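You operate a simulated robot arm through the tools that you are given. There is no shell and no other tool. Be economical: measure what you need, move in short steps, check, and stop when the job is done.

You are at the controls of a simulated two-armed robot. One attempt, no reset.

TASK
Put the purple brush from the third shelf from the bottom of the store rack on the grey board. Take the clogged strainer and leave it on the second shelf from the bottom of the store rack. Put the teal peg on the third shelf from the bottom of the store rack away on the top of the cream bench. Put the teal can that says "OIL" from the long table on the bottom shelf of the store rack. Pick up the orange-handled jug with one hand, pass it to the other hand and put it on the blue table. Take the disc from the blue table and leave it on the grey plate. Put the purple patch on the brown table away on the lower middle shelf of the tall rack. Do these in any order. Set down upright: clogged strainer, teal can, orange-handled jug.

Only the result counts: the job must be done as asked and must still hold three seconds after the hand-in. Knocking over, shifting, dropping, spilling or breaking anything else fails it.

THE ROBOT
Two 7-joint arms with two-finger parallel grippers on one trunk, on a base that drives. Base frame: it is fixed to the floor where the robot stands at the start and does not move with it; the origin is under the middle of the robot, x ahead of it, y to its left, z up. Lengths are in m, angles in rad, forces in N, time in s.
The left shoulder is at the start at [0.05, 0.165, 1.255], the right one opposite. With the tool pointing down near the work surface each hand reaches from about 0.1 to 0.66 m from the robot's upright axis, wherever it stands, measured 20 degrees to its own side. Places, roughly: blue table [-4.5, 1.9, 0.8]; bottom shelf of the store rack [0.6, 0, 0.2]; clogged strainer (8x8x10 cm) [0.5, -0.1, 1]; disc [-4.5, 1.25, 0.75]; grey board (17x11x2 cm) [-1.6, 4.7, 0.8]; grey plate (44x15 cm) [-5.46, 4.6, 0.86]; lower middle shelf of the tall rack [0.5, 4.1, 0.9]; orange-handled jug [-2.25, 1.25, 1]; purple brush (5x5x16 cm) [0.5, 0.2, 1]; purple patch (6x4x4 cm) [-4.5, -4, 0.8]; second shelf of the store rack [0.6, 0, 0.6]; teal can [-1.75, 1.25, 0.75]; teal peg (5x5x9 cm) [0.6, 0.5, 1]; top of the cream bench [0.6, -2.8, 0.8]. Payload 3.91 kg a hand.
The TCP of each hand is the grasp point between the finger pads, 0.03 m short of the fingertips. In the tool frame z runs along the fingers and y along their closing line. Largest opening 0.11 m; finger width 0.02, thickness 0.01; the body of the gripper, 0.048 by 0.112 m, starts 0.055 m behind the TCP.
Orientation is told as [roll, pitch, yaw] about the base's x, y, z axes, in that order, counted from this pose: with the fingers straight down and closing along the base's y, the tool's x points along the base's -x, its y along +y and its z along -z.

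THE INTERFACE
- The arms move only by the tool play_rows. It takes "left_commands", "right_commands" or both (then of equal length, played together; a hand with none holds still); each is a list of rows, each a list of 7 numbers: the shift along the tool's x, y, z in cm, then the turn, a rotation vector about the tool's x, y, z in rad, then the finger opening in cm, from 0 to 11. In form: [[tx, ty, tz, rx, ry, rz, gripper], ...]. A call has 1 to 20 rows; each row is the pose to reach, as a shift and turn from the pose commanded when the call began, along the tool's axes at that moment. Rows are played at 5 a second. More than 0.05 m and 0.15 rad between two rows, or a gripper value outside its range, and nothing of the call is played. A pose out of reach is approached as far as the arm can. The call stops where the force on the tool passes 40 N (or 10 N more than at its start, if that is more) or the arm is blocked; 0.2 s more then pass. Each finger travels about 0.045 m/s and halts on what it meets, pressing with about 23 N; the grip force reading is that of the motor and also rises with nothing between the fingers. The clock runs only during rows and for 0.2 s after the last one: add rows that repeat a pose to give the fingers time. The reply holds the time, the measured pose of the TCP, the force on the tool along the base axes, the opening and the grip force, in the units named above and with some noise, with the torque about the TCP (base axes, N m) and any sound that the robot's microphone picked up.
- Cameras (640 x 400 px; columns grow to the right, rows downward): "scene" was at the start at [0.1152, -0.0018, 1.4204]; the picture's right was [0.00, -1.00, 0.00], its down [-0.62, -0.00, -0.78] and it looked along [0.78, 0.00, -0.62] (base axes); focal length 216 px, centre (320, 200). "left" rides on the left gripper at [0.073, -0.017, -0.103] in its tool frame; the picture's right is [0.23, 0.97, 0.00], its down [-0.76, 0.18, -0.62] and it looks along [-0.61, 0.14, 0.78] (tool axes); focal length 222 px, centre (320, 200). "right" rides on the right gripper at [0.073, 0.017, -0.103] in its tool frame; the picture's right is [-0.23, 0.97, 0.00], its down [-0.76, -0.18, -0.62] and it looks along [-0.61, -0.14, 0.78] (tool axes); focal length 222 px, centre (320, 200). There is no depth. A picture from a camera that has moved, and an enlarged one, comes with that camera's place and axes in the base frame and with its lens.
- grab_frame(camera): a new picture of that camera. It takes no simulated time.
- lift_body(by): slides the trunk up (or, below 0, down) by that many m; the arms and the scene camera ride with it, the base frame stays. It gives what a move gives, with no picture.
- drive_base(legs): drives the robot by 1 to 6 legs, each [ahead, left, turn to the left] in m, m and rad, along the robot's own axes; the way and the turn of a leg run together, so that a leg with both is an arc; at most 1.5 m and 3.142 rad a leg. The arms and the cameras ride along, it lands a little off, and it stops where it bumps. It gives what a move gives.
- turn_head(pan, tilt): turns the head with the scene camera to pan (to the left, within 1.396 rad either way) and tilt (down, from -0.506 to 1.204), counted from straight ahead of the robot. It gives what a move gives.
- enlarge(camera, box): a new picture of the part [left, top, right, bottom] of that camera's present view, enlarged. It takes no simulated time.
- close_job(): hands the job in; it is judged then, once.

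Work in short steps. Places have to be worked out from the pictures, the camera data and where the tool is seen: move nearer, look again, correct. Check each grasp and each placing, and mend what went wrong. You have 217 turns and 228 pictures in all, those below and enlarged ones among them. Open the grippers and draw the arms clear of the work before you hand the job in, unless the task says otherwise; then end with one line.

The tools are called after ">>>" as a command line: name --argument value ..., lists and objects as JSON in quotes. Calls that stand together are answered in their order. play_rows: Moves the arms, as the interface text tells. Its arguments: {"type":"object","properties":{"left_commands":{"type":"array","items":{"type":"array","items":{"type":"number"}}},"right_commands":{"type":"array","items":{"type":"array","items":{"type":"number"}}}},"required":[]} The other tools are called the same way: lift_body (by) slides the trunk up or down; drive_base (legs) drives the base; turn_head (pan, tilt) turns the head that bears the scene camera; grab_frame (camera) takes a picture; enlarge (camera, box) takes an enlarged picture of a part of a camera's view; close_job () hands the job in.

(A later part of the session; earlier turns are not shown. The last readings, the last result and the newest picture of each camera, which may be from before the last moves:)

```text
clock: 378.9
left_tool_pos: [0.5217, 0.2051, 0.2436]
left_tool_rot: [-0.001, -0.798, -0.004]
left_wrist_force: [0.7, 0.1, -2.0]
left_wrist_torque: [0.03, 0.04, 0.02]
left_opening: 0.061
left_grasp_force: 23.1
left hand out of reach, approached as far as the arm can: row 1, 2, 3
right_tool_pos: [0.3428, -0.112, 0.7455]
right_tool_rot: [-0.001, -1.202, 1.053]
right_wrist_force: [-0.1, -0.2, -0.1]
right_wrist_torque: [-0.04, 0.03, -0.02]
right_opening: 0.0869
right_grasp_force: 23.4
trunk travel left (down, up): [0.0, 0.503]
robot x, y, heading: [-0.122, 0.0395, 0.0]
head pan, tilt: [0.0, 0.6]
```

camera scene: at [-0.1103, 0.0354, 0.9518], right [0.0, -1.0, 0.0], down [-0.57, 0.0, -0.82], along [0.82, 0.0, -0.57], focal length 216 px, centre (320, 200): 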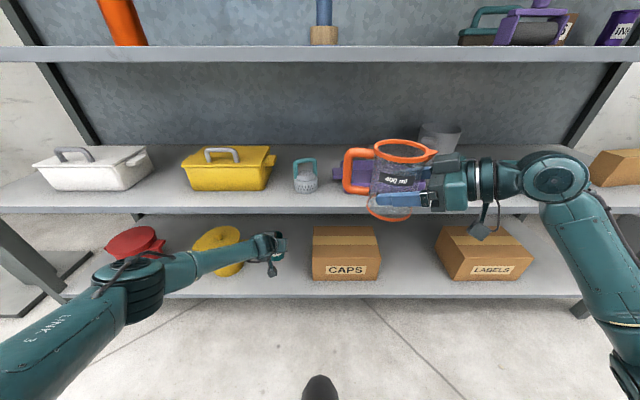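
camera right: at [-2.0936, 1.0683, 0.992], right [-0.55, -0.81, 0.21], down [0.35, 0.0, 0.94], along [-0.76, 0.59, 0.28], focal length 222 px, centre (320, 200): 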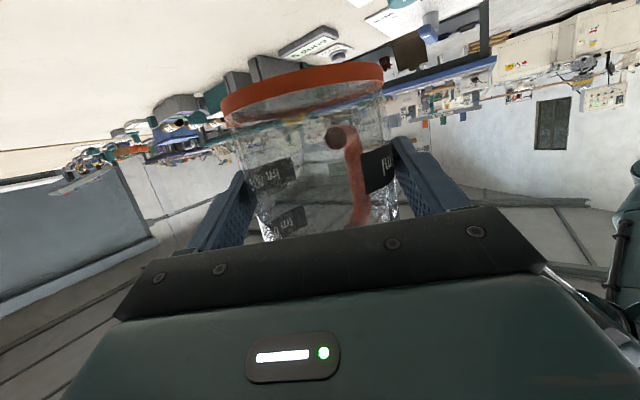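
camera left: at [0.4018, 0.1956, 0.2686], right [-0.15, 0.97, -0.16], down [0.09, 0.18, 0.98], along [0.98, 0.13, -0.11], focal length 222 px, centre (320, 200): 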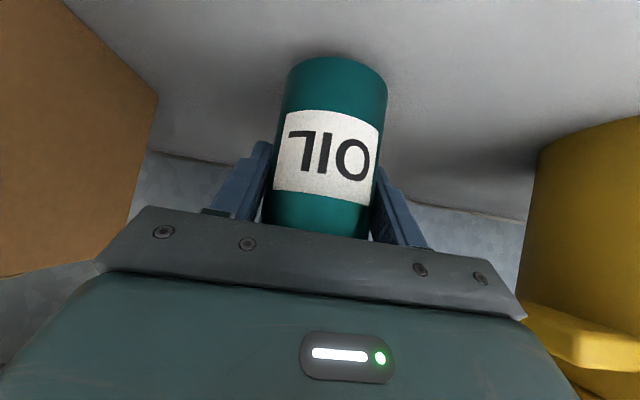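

Arm at its lowest reach here; I pull the can 5 cm closer to the robot (and raise the jug a bit), then drive 5 cm ahead.

>>> play_rows --left_commands '[[1.0, 0, -2.4, 0, 0, 0, 5], [2.2, 0, -4.0, 0, 0, 0, 5], [2.8, 0, -4.5, 0, 0, 0, 5]]' --right_commands '[[-1.3, 0, -0.5, 0, 0, 0, 7], [-2.6, 0, -1.0, 0, 0, 0, 7], [-3.7, 0, -1.4, 0, 0, 0, 7]]'

>>> drive_base --legs '[[0.05, 0, 0]]'

>>> grab_frame --camera "left"

>>> grab_frame --camera "scene"

```text
clock: 379.7
left_tool_pos: [0.5194, 0.2, 0.2429]
left_tool_rot: [0.005, -0.827, -0.008]
left_wrist_force: [0.1, -0.2, -2.0]
left_wrist_torque: [0.01, -0.01, 0.0]
left_opening: 0.061
left_grasp_force: 22.6
left hand out of reach, approached as far as the arm can: row 1, 2, 3
right_tool_pos: [0.3437, -0.1128, 0.7839]
right_tool_rot: [0.019, -1.198, 1.035]
right_wrist_force: [-0.2, -0.3, -1.3]
right_wrist_torque: [-0.04, 0.02, 0.01]
right_opening: 0.0867
right_grasp_force: 22.7
trunk travel left (down, up): [0.0, 0.503]
robot x, y, heading: [-0.1203, 0.0378, -0.001]
head pan, tilt: [0.0, 0.6]
```

```text
clock: 380.6
left_tool_pos: [0.5692, 0.2002, 0.2435]
left_tool_rot: [0.005, -0.832, -0.011]
left_wrist_force: [-0.2, -0.2, -2.3]
left_wrist_torque: [0.02, 0.01, -0.01]
left_opening: 0.0609
left_grasp_force: 23.2
right_tool_pos: [0.3927, -0.113, 0.785]
right_tool_rot: [0.011, -1.199, 1.039]
right_wrist_force: [-0.1, 0.0, -1.9]
right_wrist_torque: [-0.01, 0.05, 0.0]
right_opening: 0.0867
right_grasp_force: 23.0
trunk travel left (down, up): [0.0, 0.503]
robot x, y, heading: [-0.0727, 0.0342, -0.001]
head pan, tilt: [0.0, 0.6]
```

```text
85 pictures are left
camera left: at [0.4438, 0.1831, 0.2597], right [-0.15, 0.98, -0.16], down [0.05, 0.17, 0.98], along [0.99, 0.14, -0.08], focal length 222 px, centre (320, 200)
```

left: 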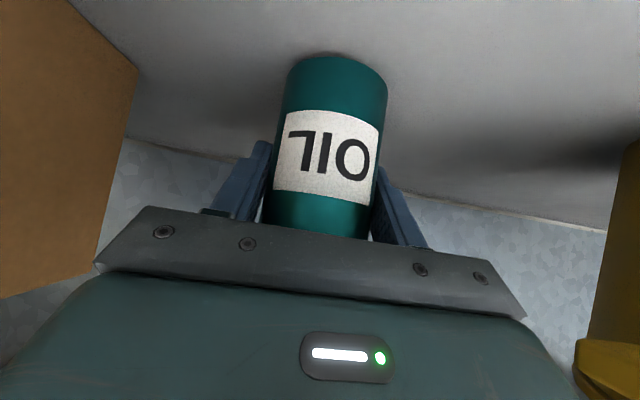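

```text
84 pictures are left
camera scene: at [0.0483, 0.0329, 0.9521], right [0.0, -1.0, 0.0], down [-0.57, 0.0, -0.82], along [0.82, 0.0, -0.57], focal length 216 px, centre (320, 200)
```

scene: 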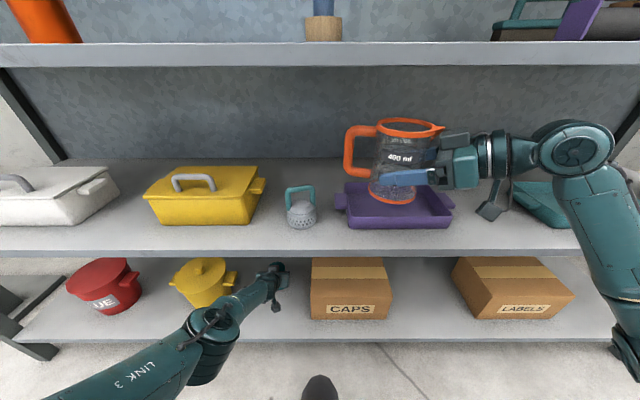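

The arm did not pull back (stuck at its limit). I first go up 4 cm and back 7 cm to free it, then lower again.

>>> play_rows --left_commands '[[-2.9, 0, -2.8, 0, 0, 0, 5], [-0.8, 0, -5.0, 0, 0.03, 0, 5], [1.3, 0, -7.2, 0, 0.03, 0, 5], [2.0, 0, -7.9, 0, 0.03, 0, 5]]'

>>> grab_frame --camera "left"

```text
clock: 381.6
left_tool_pos: [0.4968, 0.1791, 0.2932]
left_tool_rot: [0.016, -0.788, 0.005]
left_wrist_force: [1.4, 1.1, -2.0]
left_wrist_torque: [-0.07, 0.07, -0.05]
left_opening: 0.0609
left_grasp_force: 22.8
left hand out of reach, approached as far as the arm can: row 1, 3, 4
right_tool_pos: [0.3903, -0.111, 0.7856]
right_tool_rot: [-0.001, -1.198, 1.053]
right_wrist_force: [-0.1, 0.1, -1.7]
right_wrist_torque: [-0.01, 0.03, 0.05]
right_opening: 0.0865
right_grasp_force: 23.2
trunk travel left (down, up): [0.0, 0.503]
robot x, y, heading: [-0.0723, 0.0349, 0.001]
head pan, tilt: [0.0, 0.6]
```

```text
83 pictures are left
camera left: at [0.3726, 0.1611, 0.3134], right [-0.17, 0.97, -0.15], down [0.09, 0.17, 0.98], along [0.98, 0.16, -0.12], focal length 222 px, centre (320, 200)
```

left: 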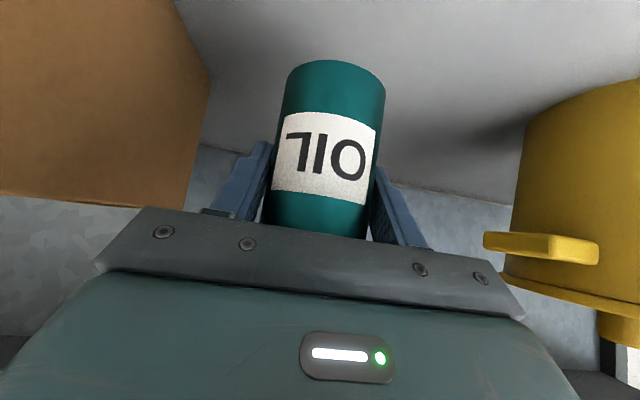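

The limit is wrist flexion at this low height. I back the base 5 cm, re-extend the arm, and lower with 0.14 rad less tilt to gain height.

>>> drive_base --legs '[[-0.05, 0, 0]]'

>>> play_rows --left_commands '[[-2.8, 1.5, 2.8, 0, 0, 0, 5], [-5.6, 3, 5.7, 0, 0, 0, 5], [-3.9, 3, 7.4, 0, 0.07, 0, 5], [-2.1, 3, 9.2, 0, 0.14, 0, 5]]'

>>> grab_frame --camera "left"

```text
clock: 382.6
left_tool_pos: [0.4471, 0.1781, 0.291]
left_tool_rot: [0.013, -0.785, 0.003]
left_wrist_force: [-0.8, -0.6, -2.2]
left_wrist_torque: [-0.01, -0.01, 0.0]
left_opening: 0.0606
left_grasp_force: 22.7
right_tool_pos: [0.3434, -0.1109, 0.7858]
right_tool_rot: [-0.002, -1.196, 1.053]
right_wrist_force: [0.2, 0.1, -1.2]
right_wrist_torque: [-0.04, 0.02, 0.03]
right_opening: 0.0862
right_grasp_force: 22.9
trunk travel left (down, up): [0.0, 0.503]
robot x, y, heading: [-0.1219, 0.0356, -0.002]
head pan, tilt: [0.0, 0.6]
```

```text
clock: 383.6
left_tool_pos: [0.5207, 0.2048, 0.2514]
left_tool_rot: [0.014, -0.674, 0.004]
left_wrist_force: [-0.3, 0.3, -2.0]
left_wrist_torque: [0.0, 0.06, 0.03]
left_opening: 0.0608
left_grasp_force: 22.7
left hand out of reach, approached as far as the arm can: row 4
right_tool_pos: [0.3435, -0.1114, 0.7866]
right_tool_rot: [-0.002, -1.199, 1.049]
right_wrist_force: [0.6, -0.4, -1.0]
right_wrist_torque: [-0.07, 0.05, -0.03]
right_opening: 0.0866
right_grasp_force: 23.0
trunk travel left (down, up): [0.0, 0.503]
robot x, y, heading: [-0.1209, 0.0382, 0.003]
head pan, tilt: [0.0, 0.6]
```

```text
82 pictures are left
camera left: at [0.4003, 0.1852, 0.286], right [-0.19, 0.97, -0.13], down [0.2, 0.17, 0.96], along [0.96, 0.16, -0.23], focal length 222 px, centre (320, 200)
```

left: 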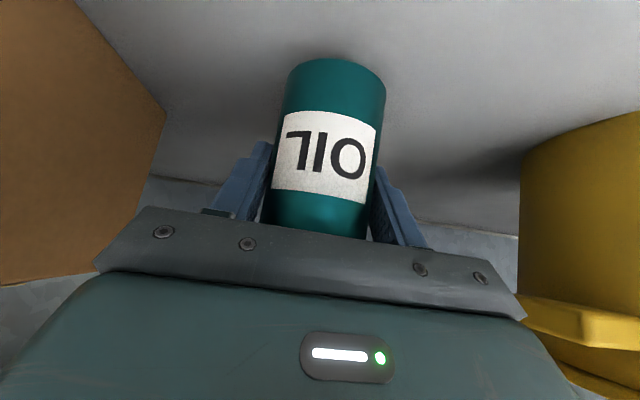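

Estimated gap is under 1 cm. I try a different arm configuration: shift the base 7 cm right so the can lies further to the left, restore the upright tilt and lower.

>>> drive_base --legs '[[0.03, -0.08, 0]]'

>>> play_rows --left_commands '[[-0.4, 3, -0.8, 0, -0.06, 0, 5], [-0.2, 6, -1.6, 0, -0.13, 0, 5], [0.5, 8, -1.6, 0, -0.13, 0, 5], [1.2, 8, -1.0, 0, -0.13, 0, 5], [1.9, 8, -0.4, 0, -0.13, 0, 5]]'

>>> grab_frame --camera "left"

```text
clock: 384.9
left_tool_pos: [0.551, 0.1278, 0.2517]
left_tool_rot: [0.018, -0.673, 0.006]
left_wrist_force: [-0.3, -0.8, -2.7]
left_wrist_torque: [-0.02, 0.0, 0.0]
left_opening: 0.061
left_grasp_force: 22.6
right_tool_pos: [0.3734, -0.1899, 0.7861]
right_tool_rot: [-0.001, -1.199, 1.055]
right_wrist_force: [0.2, -0.1, -1.5]
right_wrist_torque: [-0.03, 0.04, 0.0]
right_opening: 0.0859
right_grasp_force: 23.4
trunk travel left (down, up): [0.0, 0.503]
robot x, y, heading: [-0.0932, -0.0408, 0.005]
head pan, tilt: [0.0, 0.6]
```

```text
clock: 386.1
left_tool_pos: [0.5439, 0.186, 0.2639]
left_tool_rot: [-0.004, -0.774, 0.007]
left_wrist_force: [-0.3, -0.1, -3.0]
left_wrist_torque: [0.0, -0.02, 0.01]
left_opening: 0.0608
left_grasp_force: 23.3
left hand out of reach, approached as far as the arm can: row 2, 3, 4, 5
right_tool_pos: [0.373, -0.1897, 0.7849]
right_tool_rot: [-0.002, -1.199, 1.054]
right_wrist_force: [-0.3, 0.2, -1.3]
right_wrist_torque: [-0.03, 0.01, 0.03]
right_opening: 0.0859
right_grasp_force: 22.7
trunk travel left (down, up): [0.0, 0.503]
robot x, y, heading: [-0.0949, -0.0404, 0.003]
head pan, tilt: [0.0, 0.6]
```

```text
81 pictures are left
camera left: at [0.4201, 0.1675, 0.2861], right [-0.17, 0.97, -0.16], down [0.11, 0.18, 0.98], along [0.98, 0.15, -0.14], focal length 222 px, centre (320, 200)
```

left: 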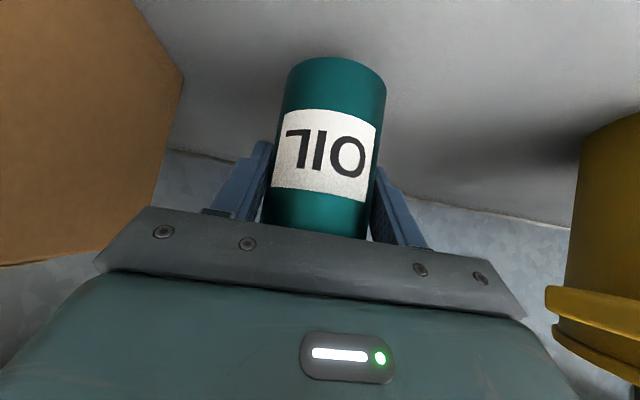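

Lateral-outward is worse; inward should help. I withdraw from the shelf, strafe left 0.16, and move the hand inward, testing low reach in free space.

>>> drive_base --legs '[[-0.28, 0, 0], [0, 0.16, 0]]'

>>> play_rows --left_commands '[[0, -4, 0, 0, 0, 0, 5], [0, -8, 0, 0, 0, 0, 5], [0, -12, 0, 0, 0, 0, 5], [0, -14, 0, 0, 0, 0, 5], [1.4, -14, 1.4, 0, 0, 0, 5], [2.8, -14, 2.8, 0, 0, 0, 5]]'

```text
clock: 389.7
left_tool_pos: [0.2657, 0.3434, 0.2633]
left_tool_rot: [-0.005, -0.771, 0.006]
left_wrist_force: [0.4, 0.6, -2.2]
left_wrist_torque: [-0.02, 0.02, 0.02]
left_opening: 0.0607
left_grasp_force: 23.7
right_tool_pos: [0.0943, -0.0311, 0.7852]
right_tool_rot: [-0.002, -1.2, 1.053]
right_wrist_force: [0.4, -0.2, -1.3]
right_wrist_torque: [-0.02, 0.02, 0.0]
right_opening: 0.0856
right_grasp_force: 22.7
trunk travel left (down, up): [0.0, 0.503]
robot x, y, heading: [-0.3695, 0.1164, 0.006]
head pan, tilt: [0.0, 0.6]
```

```text
clock: 391.1
left_tool_pos: [0.2595, 0.207, 0.2463]
left_tool_rot: [-0.004, -0.773, 0.007]
left_wrist_force: [0.1, 0.6, -2.2]
left_wrist_torque: [0.03, -0.01, -0.01]
left_opening: 0.0606
left_grasp_force: 23.3
left hand out of reach, approached as far as the arm can: row 5, 6
right_tool_pos: [0.0947, -0.0315, 0.7858]
right_tool_rot: [-0.003, -1.199, 1.054]
right_wrist_force: [0.6, 0.3, -0.9]
right_wrist_torque: [-0.05, 0.01, -0.03]
right_opening: 0.0856
right_grasp_force: 23.5
trunk travel left (down, up): [0.0, 0.503]
robot x, y, heading: [-0.3716, 0.116, 0.0]
head pan, tilt: [0.0, 0.6]
```

Reach is still limited near 0.246. Also the jug's grip opening has crept from 8.9 to 8.6 cm; I check the jug.

>>> grab_frame --camera "right"

>>> enlarge --camera "scene" --box '[280, 100, 520, 250]'

```text
80 pictures are left
camera right: at [0.0189, -0.1303, 0.756], right [-0.8, 0.55, 0.21], down [0.0, -0.35, 0.94], along [0.59, 0.75, 0.28], focal length 222 px, centre (320, 200)
```

right: 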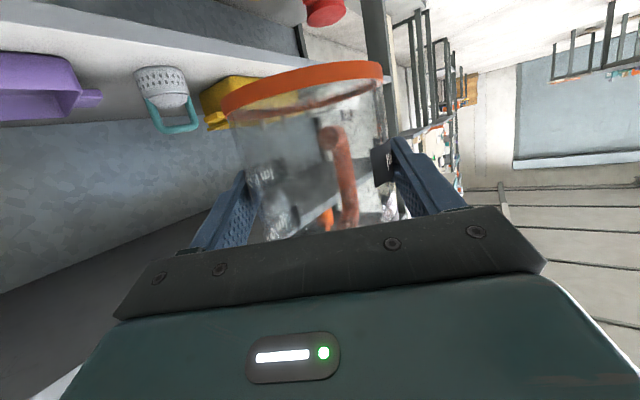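

```text
2.67 times, centred on (400, 175) of scene
camera zoom: at [-0.2503, 0.1139, 0.9518], right [0.0, -1.0, 0.0], down [-0.57, 0.0, -0.82], along [0.82, 0.0, -0.57], focal length 576 px, centre (107, 267)
```

zoom: 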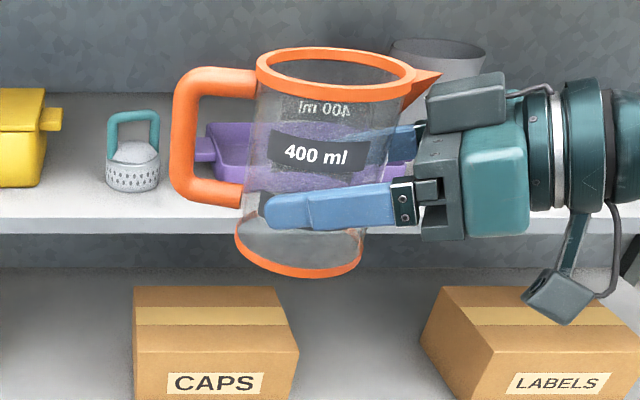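

Jug is stable in the fingers. I raise the can 3 cm, drive back in, and lower with slightly more tilt.

>>> play_rows --left_commands '[[-1.5, 0, -1.5, 0, 0, 0, 5], [-3.3, 0, -3.3, 0, 0, 0, 5], [-3.6, 0, -3.6, 0, -0.03, 0, 5]]'

>>> drive_base --legs '[[0.26, 0, 0]]'

>>> play_rows --left_commands '[[1.1, 0, 1.1, 0, 0, 0, 5], [2.2, 0, 2.1, 0, 0, 0, 5], [2.9, 0, 2.8, 0, -0.05, 0, 5], [3.6, 0, 3.5, 0, -0.1, 0, 5], [4.0, 0, 3.9, 0, -0.15, 0, 5]]'

>>> grab_frame --camera "left"

```text
clock: 391.9
left_tool_pos: [0.2613, 0.2059, 0.2981]
left_tool_rot: [-0.003, -0.805, 0.006]
left_wrist_force: [0.8, 0.4, -1.3]
left_wrist_torque: [0.01, 0.0, 0.01]
left_opening: 0.0607
left_grasp_force: 23.0
right_tool_pos: [0.0949, -0.0309, 0.7842]
right_tool_rot: [-0.003, -1.199, 1.055]
right_wrist_force: [-0.4, -0.7, -1.8]
right_wrist_torque: [-0.04, 0.0, 0.0]
right_opening: 0.0856
right_grasp_force: 23.1
trunk travel left (down, up): [0.0, 0.503]
robot x, y, heading: [-0.3673, 0.1174, 0.0]
head pan, tilt: [0.0, 0.6]
```

```text
clock: 393.8
left_tool_pos: [0.5282, 0.2121, 0.2973]
left_tool_rot: [-0.004, -0.802, 0.016]
left_wrist_force: [0.2, 0.2, -2.6]
left_wrist_torque: [-0.01, 0.0, 0.01]
left_opening: 0.0605
left_grasp_force: 23.1
right_tool_pos: [0.3636, -0.0259, 0.7852]
right_tool_rot: [-0.001, -1.2, 1.063]
right_wrist_force: [0.2, -0.2, -0.4]
right_wrist_torque: [-0.05, 0.03, 0.01]
right_opening: 0.0849
right_grasp_force: 22.2
trunk travel left (down, up): [0.0, 0.503]
robot x, y, heading: [-0.0964, 0.1177, 0.015]
head pan, tilt: [0.0, 0.6]
```

```text
clock: 395.0
left_tool_pos: [0.5321, 0.2142, 0.2573]
left_tool_rot: [0.0, -0.967, 0.014]
left_wrist_force: [-0.3, -0.1, -1.9]
left_wrist_torque: [-0.01, 0.0, 0.02]
left_opening: 0.061
left_grasp_force: 23.1
left hand out of reach, approached as far as the arm can: row 4, 5
right_tool_pos: [0.3658, -0.0253, 0.785]
right_tool_rot: [0.007, -1.198, 1.054]
right_wrist_force: [-0.2, 0.5, -0.5]
right_wrist_torque: [-0.07, -0.03, 0.01]
right_opening: 0.0849
right_grasp_force: 22.7
trunk travel left (down, up): [0.0, 0.503]
robot x, y, heading: [-0.0996, 0.1133, 0.01]
head pan, tilt: [0.0, 0.6]
```

```text
78 pictures are left
camera left: at [0.4057, 0.1955, 0.2547], right [-0.14, 0.97, -0.19], down [-0.08, 0.18, 0.98], along [0.99, 0.16, 0.06], focal length 222 px, centre (320, 200)
```

left: 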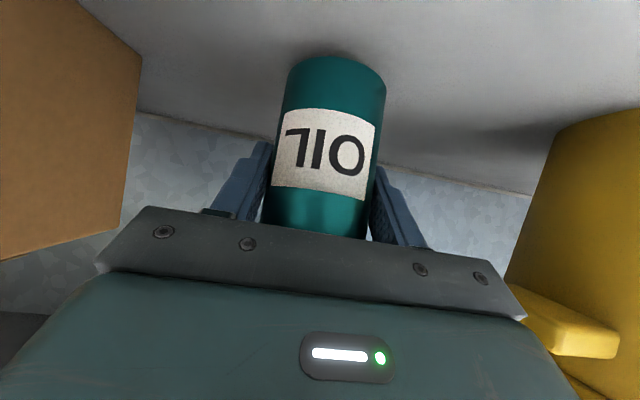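

A lesser tilt combined with a closer hand should reach lower. I go to tilt 0.67, 3.5 cm closer, then down.

>>> play_rows --left_commands '[[0.7, 0, -1.0, 0, 0.1, 0, 5], [1.4, 0, -2.0, 0, 0.2, 0, 5], [2.0, 0, -2.9, 0, 0.297, 0, 5], [2.8, 0, -2.3, 0, 0.297, 0, 5], [3.6, 0, -1.75, 0, 0.297, 0, 5], [4.2, 0, -1.4, 0, 0.297, 0, 5]]'

>>> grab_frame --camera "left"

```text
clock: 396.4
left_tool_pos: [0.4958, 0.2117, 0.2328]
left_tool_rot: [-0.002, -0.671, 0.015]
left_wrist_force: [-1.5, 0.8, 14.3]
left_wrist_torque: [0.0, -0.32, 0.02]
left_opening: 0.0596
left_grasp_force: 23.3
right_tool_pos: [0.3635, -0.0258, 0.7874]
right_tool_rot: [-0.006, -1.198, 1.066]
right_wrist_force: [0.7, 0.6, -0.2]
right_wrist_torque: [-0.05, 0.0, 0.01]
right_opening: 0.0846
right_grasp_force: 22.9
trunk travel left (down, up): [0.0, 0.503]
robot x, y, heading: [-0.1015, 0.118, 0.014]
head pan, tilt: [0.0, 0.6]
stopped in row 6 (left hand): the force on the tool passed its limit at 44 N (the readings are from after the stop); the commanded pose is now the measured one
```

```text
77 pictures are left
camera left: at [0.3746, 0.1929, 0.2683], right [-0.19, 0.97, -0.14], down [0.21, 0.18, 0.96], along [0.96, 0.15, -0.24], focal length 222 px, centre (320, 200)
```

left: 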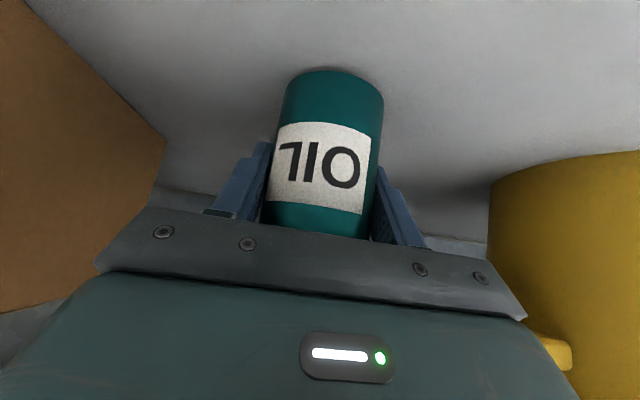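

Contact with the shelf. Open gently.

>>> play_rows --left_commands '[[0, 0, 0, 0, -0.06, 0, 5], [0, 0, 0, 0, -0.06, 0, 6.3], [0, 0, 0, 0, -0.06, 0, 7.2], [0, 0, 0, 0, -0.06, 0, 8], [0, 0, 0, 0, -0.06, 0, 8], [0, 0, 0, 0, -0.06, 0, 8]]'

>>> grab_frame --camera "left"

```text
clock: 397.8
left_tool_pos: [0.4922, 0.2133, 0.228]
left_tool_rot: [-0.001, -0.724, 0.016]
left_wrist_force: [-0.9, 0.1, 0.0]
left_wrist_torque: [0.0, -0.03, -0.03]
left_opening: 0.08
left_grasp_force: 0.0
right_tool_pos: [0.3642, -0.0256, 0.7852]
right_tool_rot: [-0.002, -1.199, 1.064]
right_wrist_force: [1.0, 0.3, -1.5]
right_wrist_torque: [0.0, 0.02, -0.02]
right_opening: 0.0795
right_grasp_force: 22.9
trunk travel left (down, up): [0.0, 0.503]
robot x, y, heading: [-0.0966, 0.115, 0.007]
head pan, tilt: [0.0, 0.6]
```

```text
76 pictures are left
camera left: at [0.3701, 0.1934, 0.258], right [-0.18, 0.97, -0.15], down [0.16, 0.18, 0.97], along [0.97, 0.15, -0.18], focal length 222 px, centre (320, 200)
```

left: 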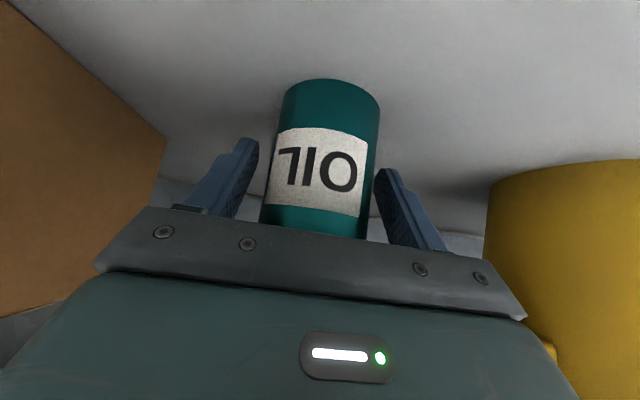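

The can stands, but the jug grip narrowed to 7.95 cm — it is creeping out. I look immediately.

>>> grab_frame --camera "right"

>>> grab_frame --camera "scene"

```text
75 pictures are left
camera right: at [0.2891, -0.1253, 0.7561], right [-0.81, 0.55, 0.21], down [0.01, -0.35, 0.94], along [0.59, 0.76, 0.28], focal length 222 px, centre (320, 200)
```

right: 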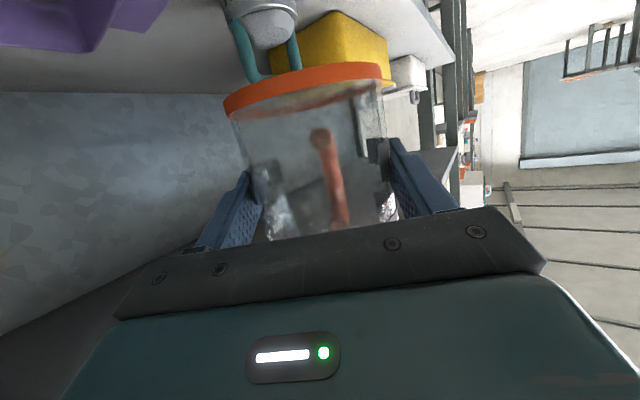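

```text
74 pictures are left
camera scene: at [0.0176, 0.1164, 0.9518], right [0.01, -1.0, 0.0], down [-0.56, -0.01, -0.83], along [0.82, 0.01, -0.56], focal length 216 px, centre (320, 200)
```

scene: 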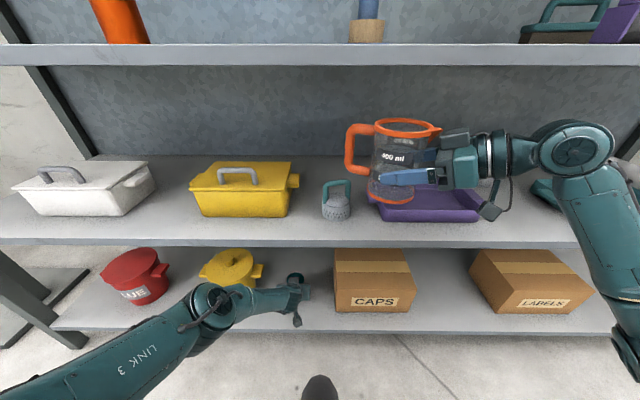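

Comparing frames, the jug has only rotated a little about its vertical axis (handle moved in view, base ring unchanged), seating flat between the pads — it is not slipping out. I withdraw the left hand along its axis.

>>> play_rows --left_commands '[[0, 0, -2.5, 0, 0, 0, 8], [0, 0, -5.5, 0, 0, 0, 8], [0, 0, -9, 0, 0, 0, 8], [0, 0, -12.5, 0, 0, 0, 8]]'

>>> grab_frame --camera "left"

>>> grab_frame --camera "right"

```text
clock: 398.8
left_tool_pos: [0.4126, 0.2148, 0.3244]
left_tool_rot: [-0.002, -0.723, 0.015]
left_wrist_force: [0.2, 0.1, 0.2]
left_wrist_torque: [-0.02, 0.02, 0.03]
left_opening: 0.0799
left_grasp_force: 0.1
right_tool_pos: [0.3644, -0.026, 0.7862]
right_tool_rot: [0.0, -1.201, 1.062]
right_wrist_force: [-0.4, -0.2, -1.1]
right_wrist_torque: [-0.04, -0.01, -0.01]
right_opening: 0.0797
right_grasp_force: 22.6
trunk travel left (down, up): [0.0, 0.503]
robot x, y, heading: [-0.1009, 0.1183, 0.012]
head pan, tilt: [0.0, 0.6]
```

```text
73 pictures are left
camera left: at [0.2898, 0.1958, 0.3533], right [-0.18, 0.97, -0.15], down [0.15, 0.18, 0.97], along [0.97, 0.15, -0.18], focal length 222 px, centre (320, 200)
```

left: 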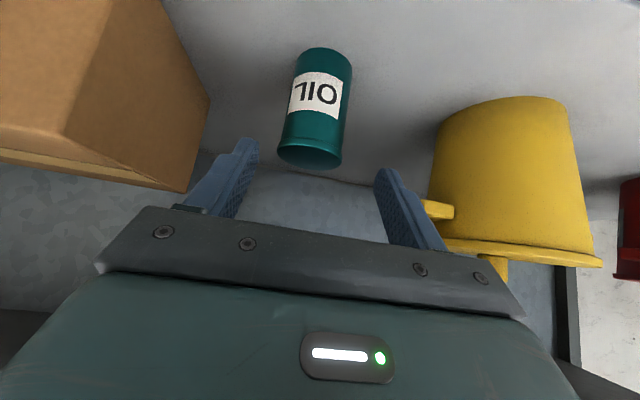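

```text
72 pictures are left
camera right: at [0.2891, -0.1253, 0.7561], right [-0.81, 0.55, 0.21], down [0.01, -0.35, 0.94], along [0.59, 0.76, 0.28], focal length 222 px, centre (320, 200)
```

right: 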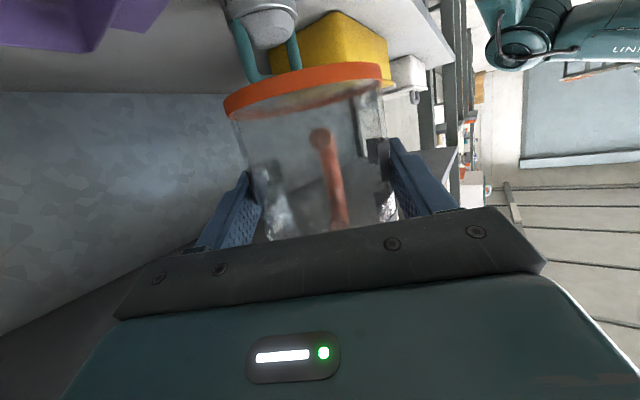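

Can is upright on the bottom shelf; jug secure. I back out, raise the trunk and retract the left hand.

>>> drive_base --legs '[[-0.48, 0, 0]]'

>>> lift_body --by 0.34

>>> play_rows --left_commands '[[-3, 0, -3.4, 0, 0, 0, 8], [-6, 0, -6.8, 0, 0, 0, 8], [-9, 0, -10.2, 0, 0, 0, 8], [-12, 0, -13.6, 0, 0, 0, 8], [-15, 0, -17, 0, 0, 0, 8], [-18, 0, -20.4, 0, 0, 0, 8]]'

>>> drive_base --legs '[[0, 0.1, 3.13], [1.4, 0, 0], [1.4, 0, 0]]'

>>> turn_head --pan -0.3 --tilt 0.35

>>> grab_frame --camera "scene"

```text
clock: 401.6
left_tool_pos: [-0.0695, 0.2041, 0.3247]
left_tool_rot: [-0.001, -0.724, -0.008]
left_wrist_force: [-0.2, 0.7, 0.4]
left_wrist_torque: [0.03, 0.0, -0.01]
left_opening: 0.08
left_grasp_force: 0.0
right_tool_pos: [-0.1242, -0.0355, 0.7849]
right_tool_rot: [-0.002, -1.198, 1.04]
right_wrist_force: [-0.1, 0.6, 0.0]
right_wrist_torque: [-0.03, 0.04, 0.01]
right_opening: 0.0795
right_grasp_force: 22.9
trunk travel left (down, up): [0.0, 0.503]
robot x, y, heading: [-0.5836, 0.1189, -0.013]
head pan, tilt: [0.0, 0.6]
```

```text
clock: 405.0
left_tool_pos: [-0.0698, 0.203, 0.6645]
left_tool_rot: [-0.002, -0.725, -0.007]
left_wrist_force: [0.0, -0.4, -0.3]
left_wrist_torque: [0.05, 0.02, -0.01]
left_opening: 0.0801
left_grasp_force: 0.0
right_tool_pos: [-0.1242, -0.0364, 1.1261]
right_tool_rot: [-0.003, -1.199, 1.039]
right_wrist_force: [-0.6, -0.3, -0.8]
right_wrist_torque: [-0.03, 0.0, 0.0]
right_opening: 0.0792
right_grasp_force: 23.1
trunk travel left (down, up): [-0.34, 0.163]
robot x, y, heading: [-0.5839, 0.12, -0.013]
head pan, tilt: [0.0, 0.6]
```

```text
clock: 406.4
left_tool_pos: [-0.0675, 0.2036, 0.9385]
left_tool_rot: [-0.004, -0.723, -0.01]
left_wrist_force: [0.1, 0.3, -0.1]
left_wrist_torque: [0.02, 0.01, -0.01]
left_opening: 0.08
left_grasp_force: 0.0
right_tool_pos: [-0.1235, -0.0352, 1.1261]
right_tool_rot: [-0.002, -1.198, 1.04]
right_wrist_force: [1.1, 0.2, -0.1]
right_wrist_torque: [-0.07, 0.03, -0.02]
right_opening: 0.0797
right_grasp_force: 23.4
trunk travel left (down, up): [-0.34, 0.163]
robot x, y, heading: [-0.5827, 0.1161, -0.014]
head pan, tilt: [0.0, 0.6]
```

```text
clock: 417.2
left_tool_pos: [-1.7044, 0.0473, 0.9342]
left_tool_rot: [0.009, -0.712, 3.11]
left_wrist_force: [0.1, 0.3, 0.4]
left_wrist_torque: [0.03, 0.0, -0.01]
left_opening: 0.0797
left_grasp_force: 0.2
right_tool_pos: [-1.6557, 0.2858, 1.1292]
right_tool_rot: [-0.018, -1.205, -2.092]
right_wrist_force: [-0.3, 0.2, -1.2]
right_wrist_torque: [0.02, -0.03, 0.0]
right_opening: 0.0798
right_grasp_force: 22.8
trunk travel left (down, up): [-0.34, 0.163]
robot x, y, heading: [-1.2045, 0.1281, 3.122]
head pan, tilt: [0.0, 0.6]
stopped in leg 2: the robot was blocked; the commanded pose is now the measured one
```

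```text
clock: 418.0
left_tool_pos: [-1.7051, 0.0475, 0.9339]
left_tool_rot: [0.011, -0.713, 3.109]
left_wrist_force: [0.6, 0.5, 0.0]
left_wrist_torque: [-0.03, -0.01, 0.0]
left_opening: 0.0802
left_grasp_force: 0.1
right_tool_pos: [-1.6557, 0.288, 1.132]
right_tool_rot: [-0.023, -1.209, -2.089]
right_wrist_force: [0.5, -0.4, -1.5]
right_wrist_torque: [0.04, -0.02, 0.01]
right_opening: 0.0797
right_grasp_force: 22.5
trunk travel left (down, up): [-0.34, 0.163]
robot x, y, heading: [-1.2087, 0.1314, 3.123]
head pan, tilt: [-0.3, 0.351]
```

```text
71 pictures are left
camera scene: at [-1.3101, 0.1595, 1.316], right [0.31, 0.95, -0.01], down [0.31, -0.11, -0.94], along [-0.9, 0.29, -0.33], focal length 216 px, centre (320, 200)
```

scene: 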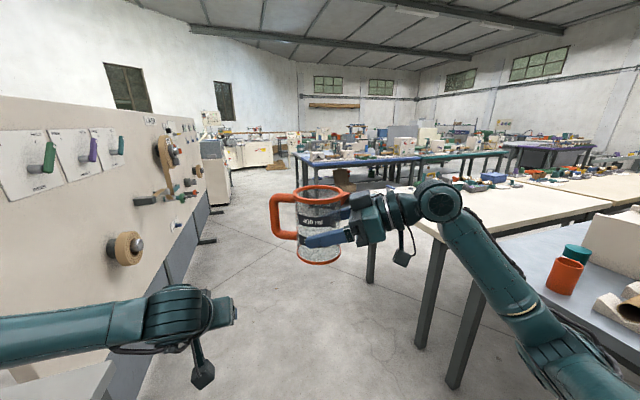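

The base bumped the ring table's end on the left. I back off a little, sidestep right (+y), and continue.

>>> drive_base --legs '[[-0.12, 0, 0.019], [0, -0.24, 0], [1.4, 0, 0], [1.4, 0, 0]]'

>>> grab_frame --camera "scene"

```text
clock: 434.6
left_tool_pos: [-4.3457, 0.2332, 0.9257]
left_tool_rot: [0.006, -0.698, -3.128]
left_wrist_force: [-0.2, -0.3, -0.4]
left_wrist_torque: [-0.04, 0.01, 0.02]
left_opening: 0.08
left_grasp_force: 0.0
right_tool_pos: [-4.3084, 0.4769, 1.1241]
right_tool_rot: [0.005, -1.198, -2.073]
right_wrist_force: [-0.4, -0.8, -1.1]
right_wrist_torque: [0.05, -0.04, 0.01]
right_opening: 0.0793
right_grasp_force: 23.3
trunk travel left (down, up): [-0.34, 0.163]
robot x, y, heading: [-3.8425, 0.336, -3.115]
head pan, tilt: [-0.3, 0.351]
```

```text
70 pictures are left
camera scene: at [-3.9616, 0.3613, 1.3146], right [0.27, 0.96, 0.0], down [0.33, -0.09, -0.94], along [-0.9, 0.26, -0.34], focal length 216 px, centre (320, 200)
```

scene: 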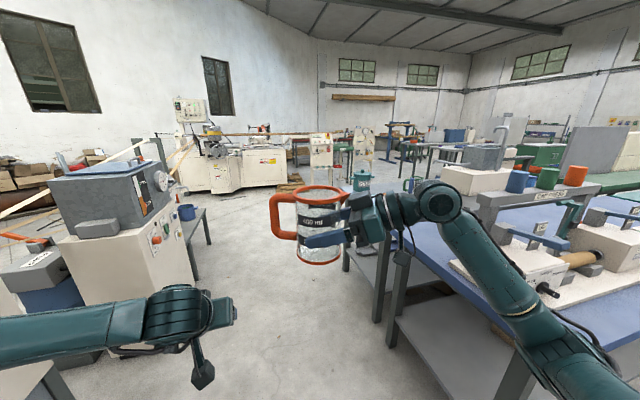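

I turn right to face +y and look at the blue table.

>>> drive_base --legs '[[0, 0.1, -1.597]]'

>>> turn_head --pan 0.5 --tilt 0.45

>>> grab_frame --camera "scene"

```text
clock: 438.8
left_tool_pos: [-4.0156, 0.7751, 0.9265]
left_tool_rot: [0.006, -0.697, 1.601]
left_wrist_force: [-0.3, -0.5, -0.6]
left_wrist_torque: [0.02, -0.01, -0.02]
left_opening: 0.0799
left_grasp_force: 0.0
right_tool_pos: [-3.7741, 0.7429, 1.1241]
right_tool_rot: [0.006, -1.199, 2.658]
right_wrist_force: [0.1, -0.3, -1.0]
right_wrist_torque: [-0.01, -0.03, -0.02]
right_opening: 0.0793
right_grasp_force: 23.3
trunk travel left (down, up): [-0.34, 0.163]
robot x, y, heading: [-3.9004, 0.2754, 1.609]
head pan, tilt: [-0.3, 0.351]
```

```text
clock: 439.9
left_tool_pos: [-4.0158, 0.7763, 0.9261]
left_tool_rot: [0.005, -0.698, 1.601]
left_wrist_force: [-0.2, -0.9, -0.3]
left_wrist_torque: [0.01, -0.01, 0.04]
left_opening: 0.0801
left_grasp_force: 0.1
right_tool_pos: [-3.7736, 0.7428, 1.1246]
right_tool_rot: [0.005, -1.197, 2.656]
right_wrist_force: [-0.5, 0.5, -0.4]
right_wrist_torque: [-0.04, -0.02, -0.02]
right_opening: 0.0796
right_grasp_force: 22.8
trunk travel left (down, up): [-0.34, 0.163]
robot x, y, heading: [-3.9046, 0.2737, 1.611]
head pan, tilt: [0.499, 0.45]
```

```text
69 pictures are left
camera scene: at [-3.9511, 0.3805, 1.3054], right [0.86, 0.51, 0.0], down [0.22, -0.37, -0.9], along [-0.46, 0.77, -0.44], focal length 216 px, centre (320, 200)
```

scene: 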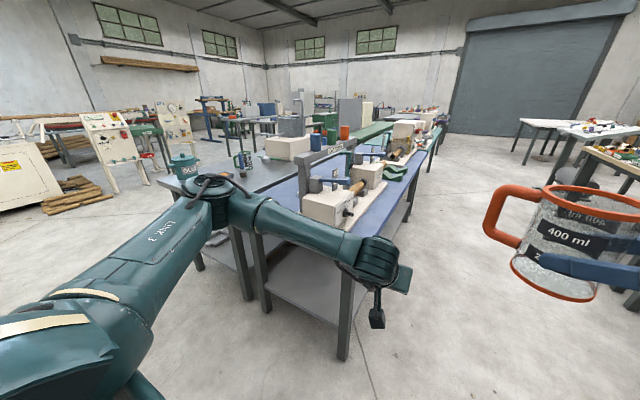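

Blue table spans x -4.82..-4.18 with south edge y≈1.0. I strafe left to x≈-4.45 and look at it.

>>> drive_base --legs '[[0, 0.55, -0.04]]'

>>> turn_head --pan 0.0 --tilt 0.45

>>> grab_frame --camera "scene"

>>> enlarge --camera "scene" --box '[180, 160, 460, 330]'

```text
clock: 445.2
left_tool_pos: [-4.5353, 0.7712, 0.9266]
left_tool_rot: [0.005, -0.699, 1.559]
left_wrist_force: [-0.2, -0.3, -0.5]
left_wrist_torque: [-0.01, -0.03, 0.03]
left_opening: 0.0801
left_grasp_force: 0.0
right_tool_pos: [-4.2962, 0.7264, 1.1236]
right_tool_rot: [0.005, -1.198, 2.614]
right_wrist_force: [0.1, 0.0, -1.5]
right_wrist_torque: [0.0, -0.08, 0.01]
right_opening: 0.0795
right_grasp_force: 23.0
trunk travel left (down, up): [-0.34, 0.163]
robot x, y, heading: [-4.4435, 0.2629, 1.567]
head pan, tilt: [0.499, 0.45]
```

```text
clock: 446.1
left_tool_pos: [-4.536, 0.7706, 0.9272]
left_tool_rot: [0.005, -0.698, 1.558]
left_wrist_force: [0.4, 0.2, -0.5]
left_wrist_torque: [0.02, -0.02, 0.0]
left_opening: 0.0801
left_grasp_force: 0.0
right_tool_pos: [-4.2961, 0.7272, 1.1251]
right_tool_rot: [0.005, -1.197, 2.614]
right_wrist_force: [-1.4, -0.1, -0.4]
right_wrist_torque: [-0.05, -0.07, 0.01]
right_opening: 0.0797
right_grasp_force: 22.9
trunk travel left (down, up): [-0.34, 0.163]
robot x, y, heading: [-4.4428, 0.2639, 1.569]
head pan, tilt: [0.0, 0.45]
```

```text
68 pictures are left
camera scene: at [-4.4443, 0.3832, 1.3054], right [1.0, 0.0, 0.0], down [0.0, -0.44, -0.9], along [0.0, 0.9, -0.44], focal length 216 px, centre (320, 200)
```

scene: 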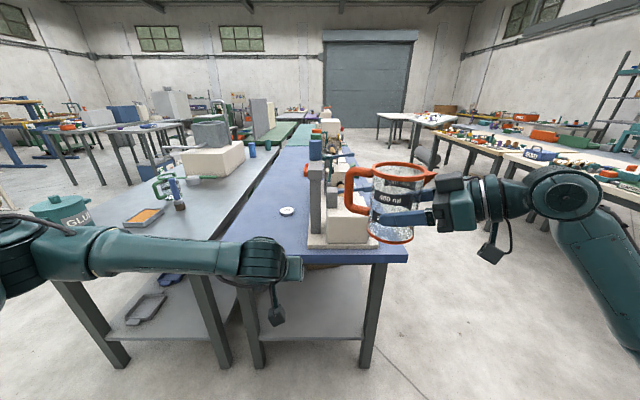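

```text
2.29 times, centred on (320, 245) of scene
camera zoom: at [-4.4443, 0.3832, 1.3054], right [1.0, 0.0, 0.0], down [0.0, -0.44, -0.9], along [0.0, 0.9, -0.44], focal length 494 px, centre (320, 97)
```

zoom: 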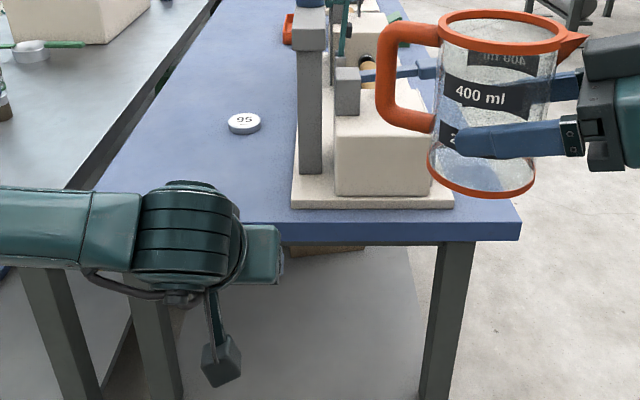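

The disc ("95") lies at about (-4.61, 1.34). I'll pick it with the left hand before placing the jug. First move the jug right, then drive ahead 0.34 m.

>>> play_rows --right_commands '[[1.0, -1.5, -2.4, 0, 0, 0, 7], [1.9, -3, -4.9, 0, 0, 0, 7], [2.8, -4.5, -7.3, 0, 0, 0, 7], [3.8, -6, -9.7, 0, 0, 0, 7]]'

>>> drive_base --legs '[[0.33, 0, 0]]'

>>> grab_frame --camera "scene"

>>> grab_frame --camera "left"

```text
clock: 447.1
left_tool_pos: [-4.5363, 0.7703, 0.9259]
left_tool_rot: [0.005, -0.699, 1.558]
left_wrist_force: [0.5, -0.4, -0.2]
left_wrist_torque: [-0.01, 0.0, 0.02]
left_opening: 0.0799
left_grasp_force: 0.1
right_tool_pos: [-4.1732, 0.7267, 1.1243]
right_tool_rot: [0.003, -1.199, 2.615]
right_wrist_force: [-0.5, 0.5, -1.8]
right_wrist_torque: [0.0, -0.05, -0.01]
right_opening: 0.0796
right_grasp_force: 22.9
trunk travel left (down, up): [-0.34, 0.163]
robot x, y, heading: [-4.447, 0.261, 1.572]
head pan, tilt: [0.0, 0.45]
```

```text
clock: 449.3
left_tool_pos: [-4.5414, 1.099, 0.9261]
left_tool_rot: [0.005, -0.697, 1.57]
left_wrist_force: [-1.2, 0.5, -0.1]
left_wrist_torque: [-0.01, 0.01, -0.01]
left_opening: 0.08
left_grasp_force: 0.1
right_tool_pos: [-4.1804, 1.0607, 1.1236]
right_tool_rot: [0.007, -1.197, 2.624]
right_wrist_force: [-0.8, 0.0, -2.1]
right_wrist_torque: [-0.04, -0.04, 0.0]
right_opening: 0.0793
right_grasp_force: 22.8
trunk travel left (down, up): [-0.34, 0.163]
robot x, y, heading: [-4.4437, 0.5948, 1.575]
head pan, tilt: [0.0, 0.45]
```

```text
66 pictures are left
camera scene: at [-4.4467, 0.7146, 1.3053], right [1.0, 0.01, 0.0], down [0.0, -0.44, -0.9], along [-0.01, 0.9, -0.44], focal length 216 px, centre (320, 200)
```

scene: 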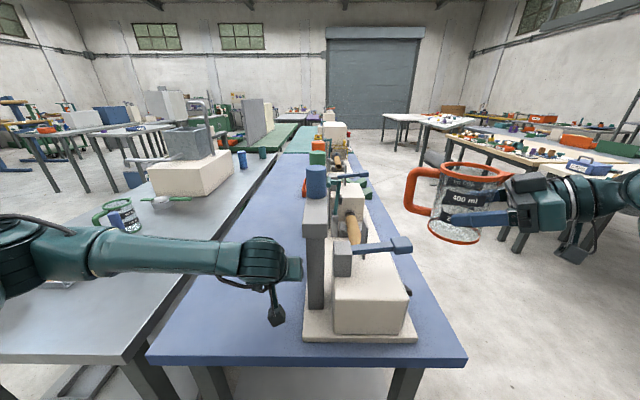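

```text
65 pictures are left
camera left: at [-4.5258, 0.9782, 0.9581], right [-0.97, -0.18, -0.14], down [-0.17, 0.18, 0.97], along [-0.14, 0.97, -0.21], focal length 222 px, centre (320, 200)
```

left: 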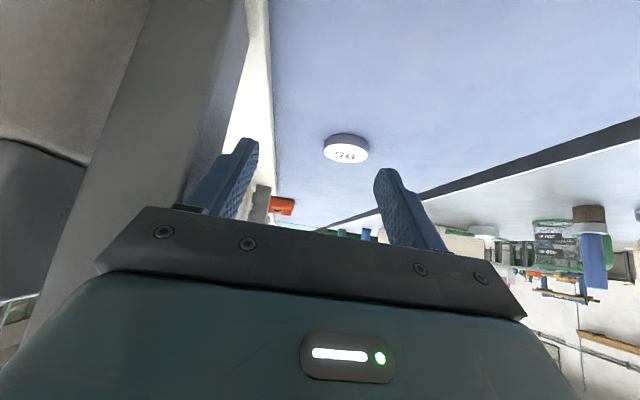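

The grey post stands close on the right of the left hand, so I shift it 7.5 cm left first, then advance above the disc.

>>> play_rows --left_commands '[[0, 2.5, 0, 0, 0.05, 0, 9], [0, 5, 0, 0, 0.1, 0, 9.5], [0, 7.3, 0, 0, 0.1, 0, 9.5], [-3.1, 7.3, 3.2, 0, 0.1, 0, 9.5], [-6.2, 7.3, 6.4, 0, 0.1, 0, 9.5], [-9.3, 7.3, 9.6, 0, 0.1, 0, 9.5]]'

>>> grab_frame --camera "left"

>>> grab_frame --camera "scene"

```text
clock: 450.7
left_tool_pos: [-4.6165, 1.2342, 0.9166]
left_tool_rot: [0.006, -0.596, 1.568]
left_wrist_force: [-0.6, -0.2, 0.0]
left_wrist_torque: [0.02, -0.01, 0.03]
left_opening: 0.0949
left_grasp_force: 0.1
right_tool_pos: [-4.1806, 1.0606, 1.1235]
right_tool_rot: [0.008, -1.197, 2.624]
right_wrist_force: [0.2, -0.7, -0.2]
right_wrist_torque: [-0.03, -0.04, 0.0]
right_opening: 0.0797
right_grasp_force: 23.0
trunk travel left (down, up): [-0.34, 0.163]
robot x, y, heading: [-4.4462, 0.5952, 1.576]
head pan, tilt: [0.0, 0.45]
```

```text
64 pictures are left
camera left: at [-4.6004, 1.1157, 0.9606], right [-0.97, -0.19, -0.12], down [-0.17, 0.28, 0.94], along [-0.14, 0.94, -0.3], focal length 222 px, centre (320, 200)
```

left: 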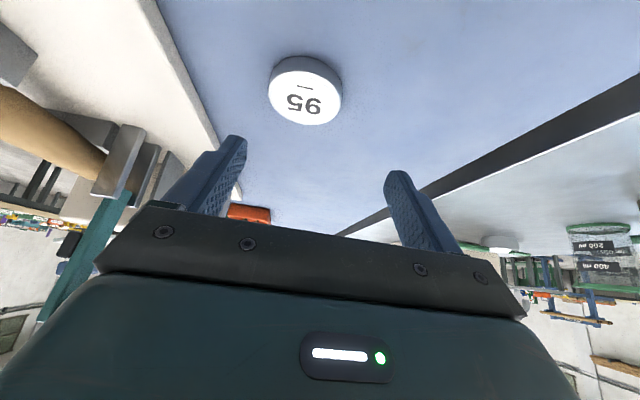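

```text
63 pictures are left
camera scene: at [-4.4465, 0.7145, 1.3053], right [1.0, 0.01, 0.0], down [0.0, -0.44, -0.9], along [-0.01, 0.9, -0.44], focal length 216 px, centre (320, 200)
```

scene: 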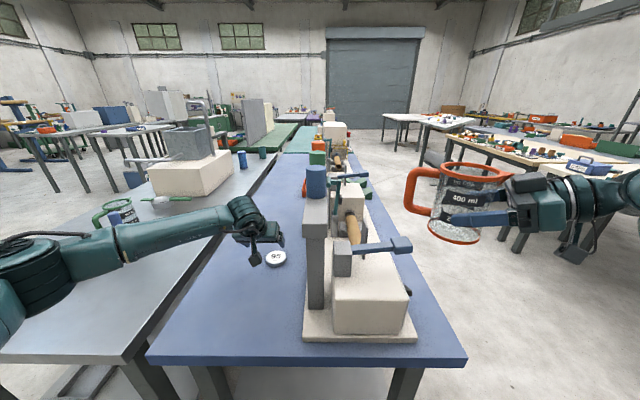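

Disc centre ≈(-4.60, 1.275), top z ≈0.815. I centre laterally and descend most of the way.

>>> play_rows --left_commands '[[-0.7, -0.8, 2.8, 0, 0, 0, 9.5], [-0.2, -1.6, 5.5, 0, 0, 0, 9.5], [0.9, -1.6, 6.9, 0, 0, 0, 9.5]]'

>>> grab_frame --camera "left"

>>> enlarge --camera "scene" --box '[200, 190, 360, 290]'

```text
clock: 451.5
left_tool_pos: [-4.602, 1.2642, 0.8524]
left_tool_rot: [0.001, -0.599, 1.57]
left_wrist_force: [-0.2, -0.4, -0.2]
left_wrist_torque: [0.02, -0.01, 0.02]
left_opening: 0.095
left_grasp_force: 0.0
right_tool_pos: [-4.1802, 1.0595, 1.1231]
right_tool_rot: [0.005, -1.197, 2.623]
right_wrist_force: [-1.0, 0.7, -1.1]
right_wrist_torque: [-0.02, -0.02, 0.01]
right_opening: 0.0799
right_grasp_force: 22.8
trunk travel left (down, up): [-0.34, 0.163]
robot x, y, heading: [-4.4451, 0.5925, 1.581]
head pan, tilt: [0.0, 0.45]
```

```text
62 pictures are left
camera left: at [-4.5847, 1.1457, 0.8971], right [-0.97, -0.19, -0.12], down [-0.17, 0.28, 0.94], along [-0.14, 0.94, -0.3], focal length 222 px, centre (320, 200)
```

left: 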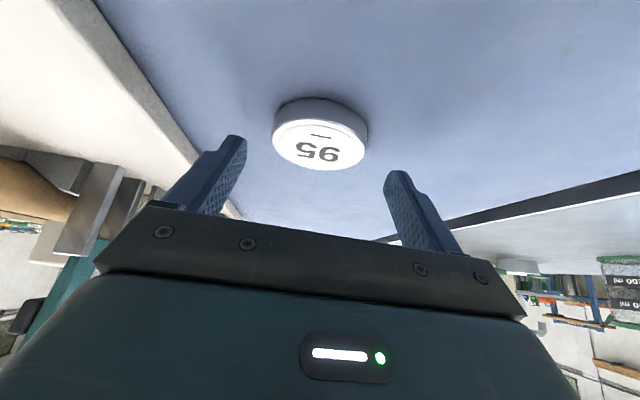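

```text
4.00 times, centred on (280, 240) of scene
camera zoom: at [-4.4468, 0.7142, 1.3054], right [1.0, 0.01, 0.0], down [0.0, -0.44, -0.9], along [-0.01, 0.9, -0.44], focal length 864 px, centre (480, 40)
```

zoom: 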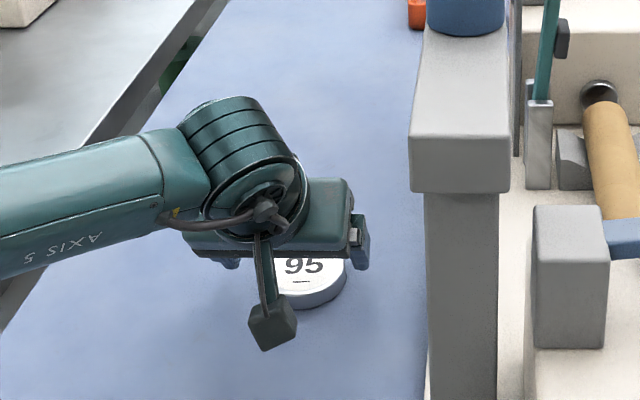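

Centred. Descend 2.4 cm more in small steps.

>>> play_rows --left_commands '[[0.56, 0, 0.83, 0, 0, 0, 9.5], [1.0, 0, 1.5, 0, 0, 0, 9.5], [1.35, 0, 2.0, 0, 0, 0, 9.5]]'

>>> enlarge --camera "left" --box '[200, 90, 440, 240]'

```text
clock: 452.3
left_tool_pos: [-4.6005, 1.2647, 0.8305]
left_tool_rot: [0.003, -0.605, 1.571]
left_wrist_force: [-0.3, -2.1, 7.7]
left_wrist_torque: [0.04, -0.41, -0.08]
left_opening: 0.0945
left_grasp_force: 0.0
right_tool_pos: [-4.1815, 1.0586, 1.1261]
right_tool_rot: [0.002, -1.196, 2.628]
right_wrist_force: [0.3, 0.1, -1.0]
right_wrist_torque: [-0.01, -0.04, -0.01]
right_opening: 0.0794
right_grasp_force: 22.8
trunk travel left (down, up): [-0.34, 0.163]
robot x, y, heading: [-4.4481, 0.5939, 1.576]
head pan, tilt: [0.0, 0.45]
```

```text
2.67 times, centred on (320, 165) of left
camera zoom: at [-4.584, 1.1458, 0.8738], right [-0.97, -0.19, -0.13], down [-0.18, 0.27, 0.95], along [-0.14, 0.94, -0.3], focal length 592 px, centre (320, 293)
```

zoom: 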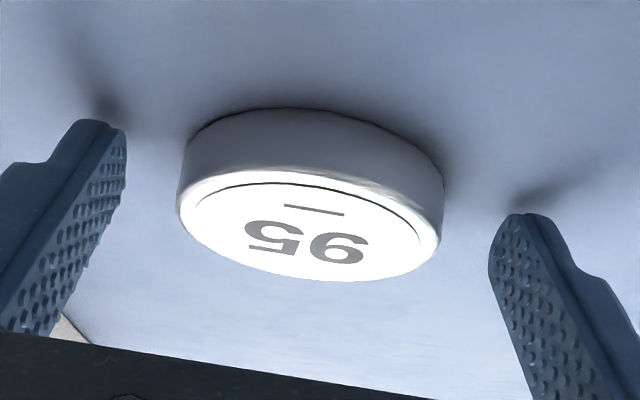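

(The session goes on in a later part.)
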